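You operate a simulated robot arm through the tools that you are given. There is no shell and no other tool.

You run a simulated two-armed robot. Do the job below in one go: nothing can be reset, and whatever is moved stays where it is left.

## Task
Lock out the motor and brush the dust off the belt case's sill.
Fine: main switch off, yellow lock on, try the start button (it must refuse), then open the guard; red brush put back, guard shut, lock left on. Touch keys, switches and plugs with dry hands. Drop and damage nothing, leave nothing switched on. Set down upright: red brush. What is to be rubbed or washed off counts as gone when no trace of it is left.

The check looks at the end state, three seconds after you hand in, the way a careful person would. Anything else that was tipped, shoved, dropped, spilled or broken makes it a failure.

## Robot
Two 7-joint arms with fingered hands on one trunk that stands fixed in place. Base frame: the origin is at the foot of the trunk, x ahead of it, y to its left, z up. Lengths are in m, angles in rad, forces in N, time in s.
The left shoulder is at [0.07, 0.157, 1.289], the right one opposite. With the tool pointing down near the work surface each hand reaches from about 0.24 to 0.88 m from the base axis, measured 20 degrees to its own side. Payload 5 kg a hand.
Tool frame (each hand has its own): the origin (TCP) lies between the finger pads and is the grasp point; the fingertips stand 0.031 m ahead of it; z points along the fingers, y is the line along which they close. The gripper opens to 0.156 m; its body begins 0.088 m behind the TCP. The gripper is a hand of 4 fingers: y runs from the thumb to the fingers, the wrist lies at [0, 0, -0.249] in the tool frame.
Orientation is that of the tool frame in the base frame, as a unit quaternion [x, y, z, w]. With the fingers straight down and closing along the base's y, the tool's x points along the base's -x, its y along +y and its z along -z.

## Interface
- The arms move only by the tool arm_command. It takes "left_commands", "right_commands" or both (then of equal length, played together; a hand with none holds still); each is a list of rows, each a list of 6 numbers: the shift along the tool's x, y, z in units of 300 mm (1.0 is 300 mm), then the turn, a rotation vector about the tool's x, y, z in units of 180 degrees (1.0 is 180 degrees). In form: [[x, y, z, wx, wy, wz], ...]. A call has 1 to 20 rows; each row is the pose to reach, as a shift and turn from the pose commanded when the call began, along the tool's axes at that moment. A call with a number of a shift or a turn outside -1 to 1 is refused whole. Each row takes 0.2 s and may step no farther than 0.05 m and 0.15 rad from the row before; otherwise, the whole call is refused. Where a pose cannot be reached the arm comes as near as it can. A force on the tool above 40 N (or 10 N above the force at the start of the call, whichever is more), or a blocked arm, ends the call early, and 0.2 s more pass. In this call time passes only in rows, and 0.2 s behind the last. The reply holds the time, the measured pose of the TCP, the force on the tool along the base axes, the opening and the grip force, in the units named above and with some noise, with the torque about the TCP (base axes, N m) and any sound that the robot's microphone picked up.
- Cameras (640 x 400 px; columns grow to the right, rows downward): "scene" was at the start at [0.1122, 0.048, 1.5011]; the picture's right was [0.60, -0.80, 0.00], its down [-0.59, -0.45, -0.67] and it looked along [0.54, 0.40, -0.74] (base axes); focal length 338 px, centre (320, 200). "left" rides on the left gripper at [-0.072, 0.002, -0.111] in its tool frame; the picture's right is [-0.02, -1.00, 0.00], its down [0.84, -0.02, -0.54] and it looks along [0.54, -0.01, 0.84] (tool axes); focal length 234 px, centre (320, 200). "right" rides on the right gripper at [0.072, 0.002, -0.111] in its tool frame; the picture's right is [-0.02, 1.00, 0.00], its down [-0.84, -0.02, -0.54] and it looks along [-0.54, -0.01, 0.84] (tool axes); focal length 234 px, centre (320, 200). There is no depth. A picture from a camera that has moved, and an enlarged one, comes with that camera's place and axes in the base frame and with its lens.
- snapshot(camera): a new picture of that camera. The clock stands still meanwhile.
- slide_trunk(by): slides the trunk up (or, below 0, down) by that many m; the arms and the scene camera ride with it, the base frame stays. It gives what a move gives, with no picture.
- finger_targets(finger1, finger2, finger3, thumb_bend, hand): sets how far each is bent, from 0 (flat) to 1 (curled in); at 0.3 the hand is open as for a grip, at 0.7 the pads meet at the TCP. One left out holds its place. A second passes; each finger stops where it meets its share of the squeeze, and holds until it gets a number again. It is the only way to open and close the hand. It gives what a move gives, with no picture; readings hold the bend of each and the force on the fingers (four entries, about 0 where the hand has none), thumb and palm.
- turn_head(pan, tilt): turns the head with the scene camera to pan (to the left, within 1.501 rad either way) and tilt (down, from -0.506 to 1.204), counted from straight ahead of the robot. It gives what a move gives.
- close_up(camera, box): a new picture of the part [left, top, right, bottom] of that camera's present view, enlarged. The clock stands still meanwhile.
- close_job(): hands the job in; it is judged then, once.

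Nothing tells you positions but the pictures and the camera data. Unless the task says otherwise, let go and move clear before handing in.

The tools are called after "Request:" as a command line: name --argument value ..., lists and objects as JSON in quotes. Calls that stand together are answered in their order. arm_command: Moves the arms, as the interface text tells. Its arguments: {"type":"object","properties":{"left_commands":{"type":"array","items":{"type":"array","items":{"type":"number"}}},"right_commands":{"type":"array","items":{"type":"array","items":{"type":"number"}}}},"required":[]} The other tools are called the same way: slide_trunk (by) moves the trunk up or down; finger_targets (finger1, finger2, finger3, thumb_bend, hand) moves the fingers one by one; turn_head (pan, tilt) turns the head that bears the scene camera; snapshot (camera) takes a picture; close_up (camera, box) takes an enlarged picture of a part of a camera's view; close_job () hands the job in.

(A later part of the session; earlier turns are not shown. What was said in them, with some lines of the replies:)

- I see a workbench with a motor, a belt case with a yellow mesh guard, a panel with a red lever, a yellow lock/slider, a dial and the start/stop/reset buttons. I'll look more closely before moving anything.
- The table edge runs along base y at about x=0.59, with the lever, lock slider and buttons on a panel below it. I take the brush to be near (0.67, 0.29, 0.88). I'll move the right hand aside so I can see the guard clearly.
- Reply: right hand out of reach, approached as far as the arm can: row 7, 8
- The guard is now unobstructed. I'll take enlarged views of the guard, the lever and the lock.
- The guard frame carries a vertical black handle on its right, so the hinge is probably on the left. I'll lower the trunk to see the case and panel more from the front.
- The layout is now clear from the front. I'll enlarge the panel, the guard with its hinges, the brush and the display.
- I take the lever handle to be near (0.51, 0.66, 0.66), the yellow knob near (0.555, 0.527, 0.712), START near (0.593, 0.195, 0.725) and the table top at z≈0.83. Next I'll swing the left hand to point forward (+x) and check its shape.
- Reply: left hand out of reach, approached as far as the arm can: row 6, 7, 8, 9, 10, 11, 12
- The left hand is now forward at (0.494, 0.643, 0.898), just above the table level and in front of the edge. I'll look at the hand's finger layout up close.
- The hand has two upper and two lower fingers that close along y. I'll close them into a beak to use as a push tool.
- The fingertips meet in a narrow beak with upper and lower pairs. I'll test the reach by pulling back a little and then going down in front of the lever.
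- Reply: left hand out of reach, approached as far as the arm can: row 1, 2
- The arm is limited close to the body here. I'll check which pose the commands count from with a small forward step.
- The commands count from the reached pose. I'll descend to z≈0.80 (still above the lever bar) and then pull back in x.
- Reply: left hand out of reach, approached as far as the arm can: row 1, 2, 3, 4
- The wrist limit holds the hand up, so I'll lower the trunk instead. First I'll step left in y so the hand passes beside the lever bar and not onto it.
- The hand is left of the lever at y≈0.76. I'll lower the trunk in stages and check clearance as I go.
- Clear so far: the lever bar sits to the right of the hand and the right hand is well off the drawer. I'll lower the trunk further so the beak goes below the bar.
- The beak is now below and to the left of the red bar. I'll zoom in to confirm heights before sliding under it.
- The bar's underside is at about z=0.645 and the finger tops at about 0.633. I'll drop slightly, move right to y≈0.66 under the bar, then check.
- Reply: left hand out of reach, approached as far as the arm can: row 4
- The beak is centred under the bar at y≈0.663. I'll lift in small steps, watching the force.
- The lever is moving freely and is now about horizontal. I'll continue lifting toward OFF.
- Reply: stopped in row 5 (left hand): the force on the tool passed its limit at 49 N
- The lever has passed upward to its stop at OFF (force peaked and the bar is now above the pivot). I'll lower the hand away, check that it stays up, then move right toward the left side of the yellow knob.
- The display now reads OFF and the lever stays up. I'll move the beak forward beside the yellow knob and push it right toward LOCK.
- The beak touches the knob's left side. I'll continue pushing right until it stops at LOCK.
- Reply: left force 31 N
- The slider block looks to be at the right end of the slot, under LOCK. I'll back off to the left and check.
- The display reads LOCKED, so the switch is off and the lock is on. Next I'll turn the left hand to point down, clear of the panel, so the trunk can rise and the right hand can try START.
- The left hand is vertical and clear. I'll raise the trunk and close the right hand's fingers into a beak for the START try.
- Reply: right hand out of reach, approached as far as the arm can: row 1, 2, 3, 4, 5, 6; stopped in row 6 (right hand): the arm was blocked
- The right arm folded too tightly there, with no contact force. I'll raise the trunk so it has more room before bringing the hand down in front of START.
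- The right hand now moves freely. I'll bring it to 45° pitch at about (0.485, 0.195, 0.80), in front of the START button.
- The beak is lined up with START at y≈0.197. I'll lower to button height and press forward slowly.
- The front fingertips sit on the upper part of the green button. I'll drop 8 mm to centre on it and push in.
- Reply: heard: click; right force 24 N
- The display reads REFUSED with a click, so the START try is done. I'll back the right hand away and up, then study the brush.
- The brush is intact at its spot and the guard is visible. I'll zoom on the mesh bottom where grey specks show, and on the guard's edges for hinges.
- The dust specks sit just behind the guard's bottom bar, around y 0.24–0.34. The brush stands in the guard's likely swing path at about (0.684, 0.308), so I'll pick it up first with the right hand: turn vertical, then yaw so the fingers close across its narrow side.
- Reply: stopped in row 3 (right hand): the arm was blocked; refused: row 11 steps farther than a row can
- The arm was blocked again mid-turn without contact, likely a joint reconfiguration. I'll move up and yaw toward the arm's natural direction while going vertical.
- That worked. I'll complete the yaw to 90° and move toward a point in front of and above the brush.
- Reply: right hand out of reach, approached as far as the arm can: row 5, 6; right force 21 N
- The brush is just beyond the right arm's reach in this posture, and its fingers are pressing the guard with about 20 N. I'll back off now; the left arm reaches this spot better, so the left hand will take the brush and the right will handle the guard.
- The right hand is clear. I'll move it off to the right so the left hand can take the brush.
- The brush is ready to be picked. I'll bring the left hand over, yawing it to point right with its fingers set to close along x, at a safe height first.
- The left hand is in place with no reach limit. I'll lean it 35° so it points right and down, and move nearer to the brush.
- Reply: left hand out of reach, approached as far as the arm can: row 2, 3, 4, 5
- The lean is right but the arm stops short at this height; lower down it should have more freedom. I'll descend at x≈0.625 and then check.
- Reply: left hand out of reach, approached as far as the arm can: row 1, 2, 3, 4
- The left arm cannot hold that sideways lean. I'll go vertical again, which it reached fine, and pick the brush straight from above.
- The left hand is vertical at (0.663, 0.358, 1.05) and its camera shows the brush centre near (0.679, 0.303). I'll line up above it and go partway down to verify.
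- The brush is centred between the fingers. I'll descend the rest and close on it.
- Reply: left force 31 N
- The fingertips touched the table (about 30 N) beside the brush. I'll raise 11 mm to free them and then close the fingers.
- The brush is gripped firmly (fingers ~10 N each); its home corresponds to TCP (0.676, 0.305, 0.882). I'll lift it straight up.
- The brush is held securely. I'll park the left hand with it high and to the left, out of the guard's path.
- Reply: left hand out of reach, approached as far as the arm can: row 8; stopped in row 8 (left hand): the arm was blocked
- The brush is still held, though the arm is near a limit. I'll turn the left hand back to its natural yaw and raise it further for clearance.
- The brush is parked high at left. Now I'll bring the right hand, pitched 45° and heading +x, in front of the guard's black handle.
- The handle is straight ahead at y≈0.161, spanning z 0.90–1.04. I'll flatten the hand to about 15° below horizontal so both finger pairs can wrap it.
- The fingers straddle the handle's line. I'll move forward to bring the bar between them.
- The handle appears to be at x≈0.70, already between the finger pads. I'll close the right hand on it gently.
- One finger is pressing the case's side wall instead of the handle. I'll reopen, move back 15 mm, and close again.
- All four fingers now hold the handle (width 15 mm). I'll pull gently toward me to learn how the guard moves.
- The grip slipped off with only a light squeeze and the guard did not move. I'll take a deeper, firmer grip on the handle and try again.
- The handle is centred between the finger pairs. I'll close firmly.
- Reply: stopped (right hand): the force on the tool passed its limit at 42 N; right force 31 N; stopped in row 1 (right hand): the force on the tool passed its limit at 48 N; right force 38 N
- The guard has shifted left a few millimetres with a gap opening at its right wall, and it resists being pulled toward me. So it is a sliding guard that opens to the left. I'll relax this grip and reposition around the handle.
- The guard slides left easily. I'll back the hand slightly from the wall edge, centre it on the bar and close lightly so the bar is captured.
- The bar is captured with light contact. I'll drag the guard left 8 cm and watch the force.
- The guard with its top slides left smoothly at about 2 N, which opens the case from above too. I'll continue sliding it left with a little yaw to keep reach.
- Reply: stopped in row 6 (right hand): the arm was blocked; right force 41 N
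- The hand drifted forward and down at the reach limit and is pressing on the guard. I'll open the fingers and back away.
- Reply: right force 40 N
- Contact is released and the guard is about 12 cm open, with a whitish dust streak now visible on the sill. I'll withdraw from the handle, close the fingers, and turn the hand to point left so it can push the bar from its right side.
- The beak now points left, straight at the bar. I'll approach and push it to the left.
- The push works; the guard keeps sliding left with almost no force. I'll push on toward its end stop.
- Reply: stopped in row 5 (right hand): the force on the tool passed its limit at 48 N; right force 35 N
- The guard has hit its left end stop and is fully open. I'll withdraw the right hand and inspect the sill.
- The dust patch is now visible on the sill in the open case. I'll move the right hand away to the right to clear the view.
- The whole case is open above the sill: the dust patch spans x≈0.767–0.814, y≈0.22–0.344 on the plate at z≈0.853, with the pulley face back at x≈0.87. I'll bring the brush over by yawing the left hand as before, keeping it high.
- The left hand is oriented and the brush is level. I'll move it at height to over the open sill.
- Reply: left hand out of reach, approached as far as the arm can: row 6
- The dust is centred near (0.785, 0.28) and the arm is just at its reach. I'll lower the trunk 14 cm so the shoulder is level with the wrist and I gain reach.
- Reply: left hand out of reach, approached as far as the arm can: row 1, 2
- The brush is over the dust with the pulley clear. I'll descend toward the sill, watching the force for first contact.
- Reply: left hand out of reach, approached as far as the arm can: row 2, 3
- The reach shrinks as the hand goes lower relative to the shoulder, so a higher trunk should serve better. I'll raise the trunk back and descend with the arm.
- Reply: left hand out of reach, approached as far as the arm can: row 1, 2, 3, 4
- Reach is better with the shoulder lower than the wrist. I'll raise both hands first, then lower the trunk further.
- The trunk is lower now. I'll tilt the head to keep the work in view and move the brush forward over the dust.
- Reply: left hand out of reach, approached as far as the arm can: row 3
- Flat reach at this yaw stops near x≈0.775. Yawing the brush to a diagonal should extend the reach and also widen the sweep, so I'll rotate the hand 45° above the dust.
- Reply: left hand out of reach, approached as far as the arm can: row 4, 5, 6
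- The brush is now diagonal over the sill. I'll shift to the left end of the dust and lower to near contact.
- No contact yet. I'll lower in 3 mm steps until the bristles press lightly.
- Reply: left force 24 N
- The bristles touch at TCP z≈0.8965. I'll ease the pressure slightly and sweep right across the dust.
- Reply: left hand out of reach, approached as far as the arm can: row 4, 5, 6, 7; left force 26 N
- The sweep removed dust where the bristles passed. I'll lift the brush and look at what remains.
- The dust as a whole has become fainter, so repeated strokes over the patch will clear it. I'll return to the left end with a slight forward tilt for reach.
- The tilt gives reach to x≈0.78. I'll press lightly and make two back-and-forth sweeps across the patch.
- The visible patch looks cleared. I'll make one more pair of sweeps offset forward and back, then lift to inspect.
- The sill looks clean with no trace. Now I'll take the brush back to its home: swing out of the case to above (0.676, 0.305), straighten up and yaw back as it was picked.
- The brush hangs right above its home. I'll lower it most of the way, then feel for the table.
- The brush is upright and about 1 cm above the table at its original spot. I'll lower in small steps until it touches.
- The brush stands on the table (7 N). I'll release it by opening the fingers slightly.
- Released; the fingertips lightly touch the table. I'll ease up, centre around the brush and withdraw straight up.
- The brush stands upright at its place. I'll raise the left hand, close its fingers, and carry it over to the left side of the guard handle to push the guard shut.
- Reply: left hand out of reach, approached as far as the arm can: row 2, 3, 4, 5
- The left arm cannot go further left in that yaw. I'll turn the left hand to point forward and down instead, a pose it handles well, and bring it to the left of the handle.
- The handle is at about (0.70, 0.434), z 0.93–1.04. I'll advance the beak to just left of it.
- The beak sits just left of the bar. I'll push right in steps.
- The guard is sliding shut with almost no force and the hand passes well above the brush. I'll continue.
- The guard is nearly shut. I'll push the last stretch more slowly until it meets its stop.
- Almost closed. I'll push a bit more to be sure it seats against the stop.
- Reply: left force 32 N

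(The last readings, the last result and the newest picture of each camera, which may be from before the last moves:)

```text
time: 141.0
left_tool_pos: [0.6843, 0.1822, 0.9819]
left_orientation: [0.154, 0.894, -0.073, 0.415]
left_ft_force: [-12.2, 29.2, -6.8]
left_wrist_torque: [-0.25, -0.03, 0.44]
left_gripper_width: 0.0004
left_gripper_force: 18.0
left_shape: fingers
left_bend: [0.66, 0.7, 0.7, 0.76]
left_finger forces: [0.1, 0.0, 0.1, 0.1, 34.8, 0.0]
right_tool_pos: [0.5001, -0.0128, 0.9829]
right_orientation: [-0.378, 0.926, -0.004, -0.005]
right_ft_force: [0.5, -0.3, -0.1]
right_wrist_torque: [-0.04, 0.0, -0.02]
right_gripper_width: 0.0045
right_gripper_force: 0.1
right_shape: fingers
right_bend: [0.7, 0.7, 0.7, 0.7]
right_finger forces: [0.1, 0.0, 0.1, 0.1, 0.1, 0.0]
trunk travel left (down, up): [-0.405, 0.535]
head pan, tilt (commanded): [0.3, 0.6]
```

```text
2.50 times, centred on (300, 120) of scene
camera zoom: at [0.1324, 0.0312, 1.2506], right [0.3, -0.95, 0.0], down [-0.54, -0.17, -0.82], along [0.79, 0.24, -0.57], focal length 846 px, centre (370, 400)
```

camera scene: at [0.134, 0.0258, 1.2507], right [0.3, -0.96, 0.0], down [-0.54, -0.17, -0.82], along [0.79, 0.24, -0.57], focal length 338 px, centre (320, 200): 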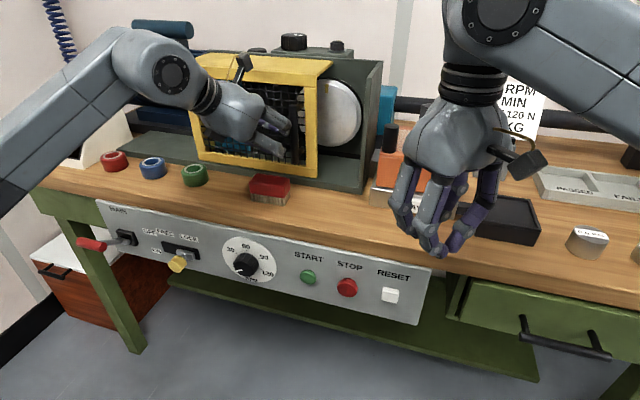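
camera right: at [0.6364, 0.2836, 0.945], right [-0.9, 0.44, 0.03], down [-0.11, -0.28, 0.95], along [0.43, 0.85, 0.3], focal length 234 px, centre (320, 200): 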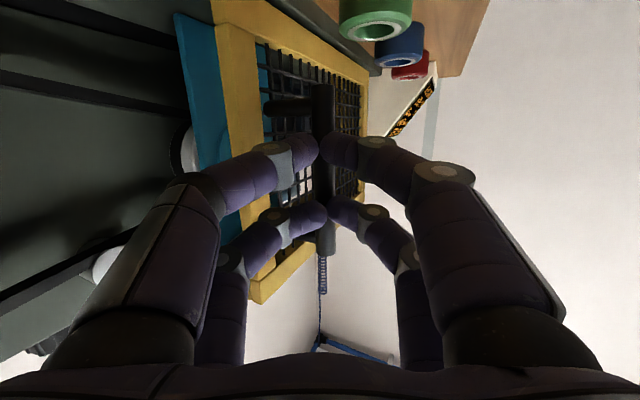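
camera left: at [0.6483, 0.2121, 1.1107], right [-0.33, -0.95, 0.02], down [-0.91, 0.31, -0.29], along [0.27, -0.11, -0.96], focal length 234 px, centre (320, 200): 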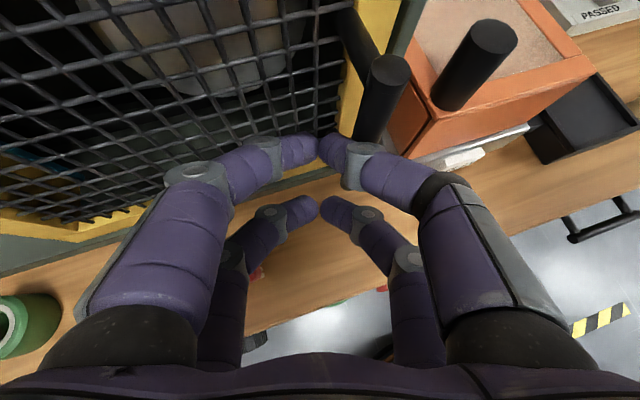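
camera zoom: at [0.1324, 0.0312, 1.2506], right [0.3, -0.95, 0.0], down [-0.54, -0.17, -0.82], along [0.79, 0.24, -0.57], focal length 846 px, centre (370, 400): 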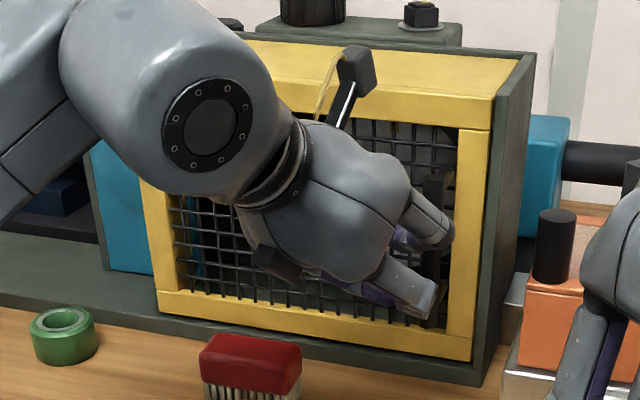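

The guard is seated (29 N against the stop). I'll back the left hand off to the left, then away and up.

Request:
arm_command --left_commands '[[0.012, 0.05, -0.014, 0, 0, 0], [0.03, 0.12, -0.035, 0, 0, 0], [0.03, 0.12, -0.17, 0, 0, 0], [0.03, 0.12, -0.31, 0, 0, 0], [0.03, 0.16, -0.45, 0, 0, 0], [0.03, 0.24, -0.57, 0, 0, 0]]'

Request:
snapshot --camera "scene"

Request:
close_up --camera "scene" --box '[200, 40, 400, 200]'

```text
time: 142.4
left_tool_pos: [0.5785, 0.2917, 1.0889]
left_orientation: [0.158, 0.892, -0.076, 0.416]
left_ft_force: [0.3, 0.9, 0.5]
left_wrist_torque: [0.0, -0.01, 0.02]
left_gripper_width: 0.0044
left_gripper_force: 0.0
left_shape: fingers
left_bend: [0.7, 0.7, 0.7, 0.7]
left_finger forces: [0.0, 0.1, 0.0, 0.0, 0.0, 0.0]
right_tool_pos: [0.4988, -0.0156, 0.9819]
right_orientation: [-0.378, 0.926, -0.002, -0.004]
right_ft_force: [0.2, 0.3, 0.1]
right_wrist_torque: [0.02, -0.03, 0.0]
right_gripper_width: 0.0041
right_gripper_force: 0.1
right_shape: fingers
right_bend: [0.7, 0.7, 0.7, 0.7]
right_finger forces: [0.1, 0.2, 0.1, 0.0, 0.0, 0.0]
trunk travel left (down, up): [-0.405, 0.535]
head pan, tilt (commanded): [0.3, 0.6]
```

```text
taken
camera scene: at [0.1323, 0.0271, 1.2508], right [0.3, -0.96, 0.0], down [-0.54, -0.17, -0.83], along [0.79, 0.24, -0.56], focal length 338 px, centre (320, 200)
```

scene: 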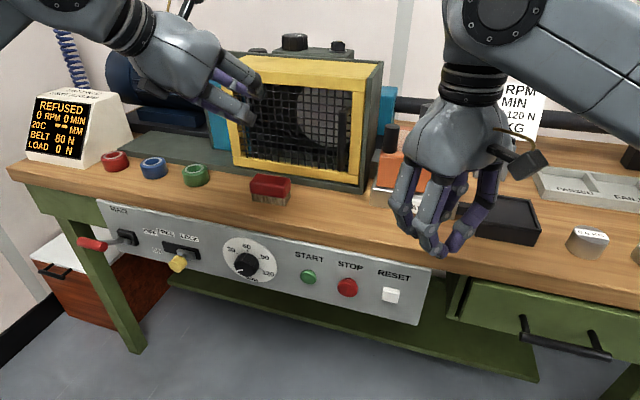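

```text
2.50 times, centred on (300, 120) of scene
camera zoom: at [0.1323, 0.0271, 1.2508], right [0.3, -0.96, 0.0], down [-0.54, -0.17, -0.83], along [0.79, 0.24, -0.56], focal length 846 px, centre (370, 400)
```

zoom: 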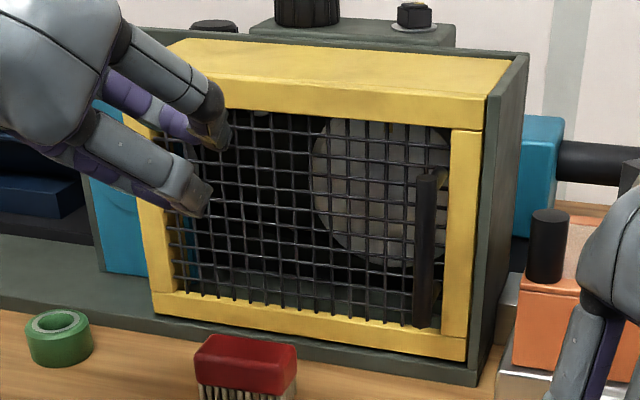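

The guard is shut. I'll move the left hand well clear and raise the trunk for a final check of everything.

Request:
arm_command --left_commands '[[0.043, 0.082, -0.095, 0, 0, 0], [0.086, 0.163, -0.19, 0, 0, 0], [0.13, 0.245, -0.286, 0, 0, 0], [0.173, 0.327, -0.381, 0, 0, 0], [0.216, 0.408, -0.476, 0, 0, 0], [0.259, 0.49, -0.571, 0, 0, 0]]'

Request:
slide_trunk --by 0.27

Request:
turn_head --pan 0.45 --tilt 0.85

Request:
snapshot --camera "scene"

```text
time: 143.8
left_tool_pos: [0.4589, 0.4939, 1.1375]
left_orientation: [0.156, 0.893, -0.073, 0.416]
left_ft_force: [-1.4, 0.2, 0.2]
left_wrist_torque: [-0.02, -0.01, 0.01]
left_gripper_width: 0.0044
left_gripper_force: 0.0
left_shape: fingers
left_bend: [0.7, 0.7, 0.7, 0.7]
left_finger forces: [0.0, 0.0, 0.0, 0.1, 0.1, 0.0]
right_tool_pos: [0.4992, -0.0159, 0.9823]
right_orientation: [-0.378, 0.926, -0.002, -0.003]
right_ft_force: [-0.4, 0.4, 0.3]
right_wrist_torque: [-0.02, -0.01, 0.06]
right_gripper_width: 0.0043
right_gripper_force: 0.1
right_shape: fingers
right_bend: [0.7, 0.7, 0.7, 0.7]
right_finger forces: [0.0, 0.0, 0.1, 0.0, 0.0, 0.0]
trunk travel left (down, up): [-0.405, 0.535]
head pan, tilt (commanded): [0.3, 0.6]
```

```text
time: 146.5
left_tool_pos: [0.4597, 0.4914, 1.4068]
left_orientation: [0.157, 0.893, -0.074, 0.416]
left_ft_force: [0.1, 0.2, 0.2]
left_wrist_torque: [0.03, 0.0, -0.01]
left_gripper_width: 0.0041
left_gripper_force: 0.0
left_shape: fingers
left_bend: [0.7, 0.7, 0.7, 0.7]
left_finger forces: [0.1, 0.1, 0.0, 0.0, 0.0, 0.0]
right_tool_pos: [0.5003, -0.0162, 1.2518]
right_orientation: [-0.378, 0.926, -0.002, -0.005]
right_ft_force: [-0.9, -0.8, 0.6]
right_wrist_torque: [0.0, 0.01, -0.01]
right_gripper_width: 0.0044
right_gripper_force: 0.2
right_shape: fingers
right_bend: [0.7, 0.7, 0.7, 0.7]
right_finger forces: [0.0, 0.0, 0.1, 0.0, 0.1, 0.0]
trunk travel left (down, up): [-0.675, 0.265]
head pan, tilt (commanded): [0.3, 0.6]
```

```text
time: 147.3
left_tool_pos: [0.4594, 0.4921, 1.4075]
left_orientation: [0.157, 0.893, -0.074, 0.415]
left_ft_force: [0.3, 0.8, 0.4]
left_wrist_torque: [0.03, 0.0, -0.03]
left_gripper_width: 0.0041
left_gripper_force: 0.1
left_shape: fingers
left_bend: [0.7, 0.7, 0.7, 0.7]
left_finger forces: [0.0, 0.0, 0.2, 0.0, 0.0, 0.0]
right_tool_pos: [0.5002, -0.0157, 1.2512]
right_orientation: [-0.378, 0.926, -0.002, -0.004]
right_ft_force: [1.1, 0.6, -0.2]
right_wrist_torque: [0.01, 0.0, 0.02]
right_gripper_width: 0.0043
right_gripper_force: 0.1
right_shape: fingers
right_bend: [0.7, 0.7, 0.7, 0.7]
right_finger forces: [0.1, 0.0, 0.0, 0.1, 0.1, 0.1]
trunk travel left (down, up): [-0.675, 0.265]
head pan, tilt (commanded): [0.45, 0.85]
```

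```text
taken
camera scene: at [0.1196, 0.0346, 1.4999], right [0.43, -0.9, 0.0], down [-0.68, -0.33, -0.66], along [0.59, 0.29, -0.75], focal length 338 px, centre (320, 200)
```

scene: 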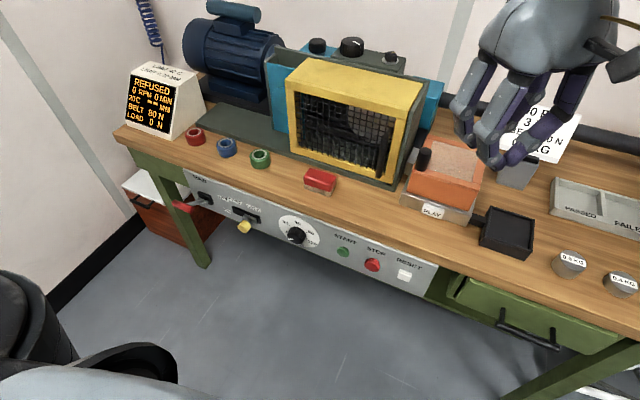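

Everything is in view: the guard is shut, the brush is standing in front of it and the rings are untouched. I'll zoom in on each item for the final check.

Request:
close_up --camera "scene" --box '[280, 60, 440, 200]'

Request:
close_up --camera "scene" --box '[160, 165, 300, 250]'

Request:
close_up --camera "scene" --box '[110, 60, 280, 170]'

Request:
close_up --camera "scene" --box '[280, 120, 400, 200]'

Request:
close_up --camera "scene" --box '[380, 100, 640, 300]'

```text
2.86 times, centred on (360, 130) of scene
camera zoom: at [0.1196, 0.0346, 1.4999], right [0.43, -0.9, 0.0], down [-0.68, -0.33, -0.66], along [0.59, 0.29, -0.75], focal length 966 px, centre (206, 400)
```

zoom: 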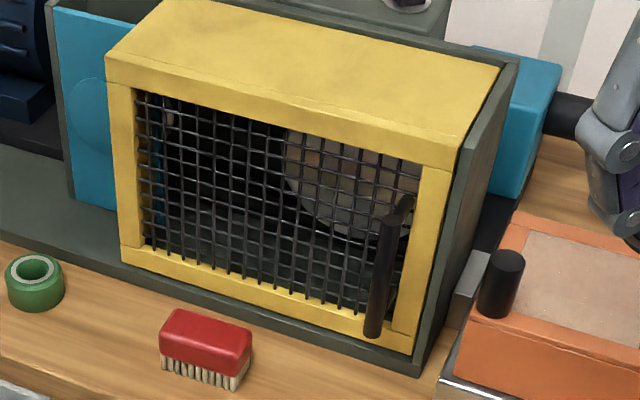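

```text
4.57 times, centred on (230, 208) of scene
camera zoom: at [0.1196, 0.0346, 1.4999], right [0.43, -0.9, 0.0], down [-0.68, -0.33, -0.66], along [0.59, 0.29, -0.75], focal length 1546 px, centre (731, 166)
```

zoom: 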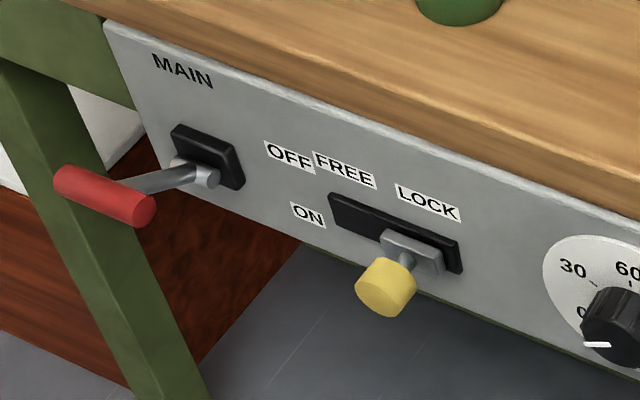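

```text
3.64 times, centred on (195, 115) of scene
camera zoom: at [0.1196, 0.0346, 1.4999], right [0.43, -0.9, 0.0], down [-0.68, -0.33, -0.66], along [0.59, 0.29, -0.75], focal length 1230 px, centre (774, 509)
```

zoom: 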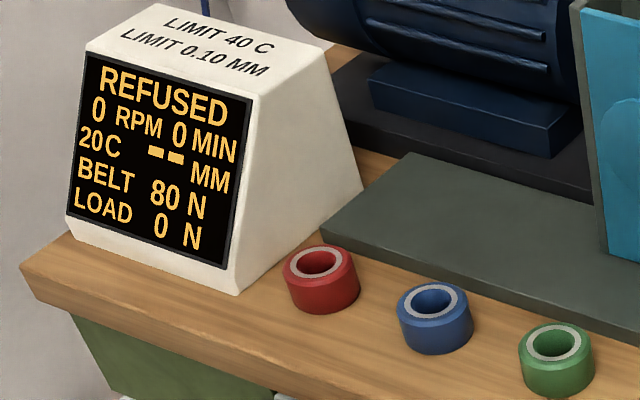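

```text
5.00 times, centred on (340, 160) of scene
camera zoom: at [0.1196, 0.0346, 1.4999], right [0.43, -0.9, 0.0], down [-0.68, -0.33, -0.66], along [0.59, 0.29, -0.75], focal length 1691 px, centre (220, 400)
```

zoom: 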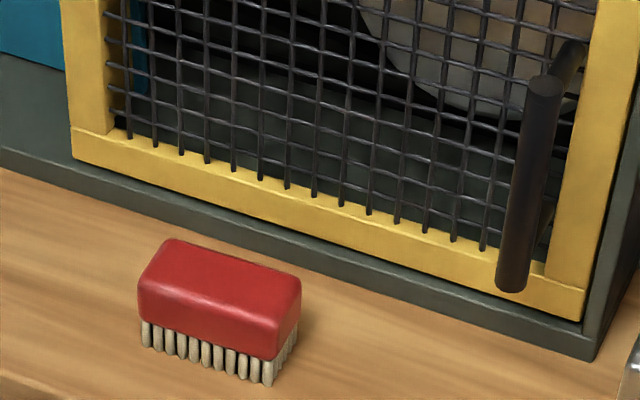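

```text
2.00 times, centred on (510, 200) of scene
camera zoom: at [0.1196, 0.0346, 1.4999], right [0.43, -0.9, 0.0], down [-0.68, -0.33, -0.66], along [0.59, 0.29, -0.75], focal length 677 px, centre (-60, 200)
```

zoom: 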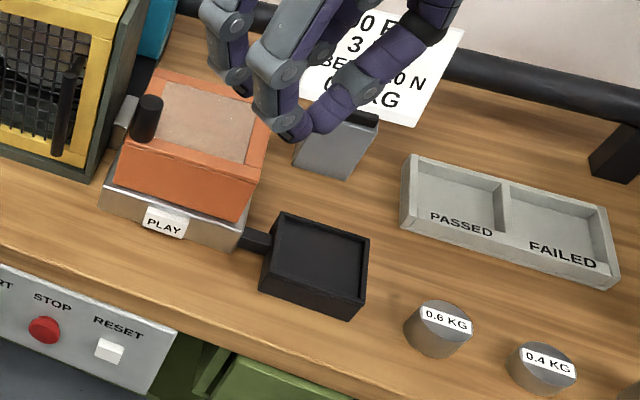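

The final view shows the main lever up at OFF and the yellow lock at LOCK, after the panel refused START. The guard is shut (handle back at y≈0.16), the sill is clean, and the red brush is upright within a few millimetres of its old spot. Nothing else has moved and both hands are clear, so I'm handing in.

Request:
close_job

```text
The job is handed in.
```

The motor is locked out, the dust is off the belt case's sill, and I handed the job in. I don't have the result of the check yet.

- **Lockout:** The main switch is off and the yellow lock is on. I tried the start button once, and the display answered REFUSED.
- **Guard:** It slides left to open rather than swinging. I opened it fully, and afterwards pushed it shut against its stop. The lock is still on.
- **Dust:** After several brush strokes, no trace showed on the sill in the close-up taken before I shut the guard.
- **Brush:** It stands upright within about 3 mm of where it was, turned by a few degrees at most.
- **Contact forces:** While I was working out how the guard opens, the right hand pressed on the guard and its handle, at up to 48 N. I saw no damage or shift afterwards, and nothing else on the bench looks moved.

Both hands are clear of the bench, and nothing is switched on.
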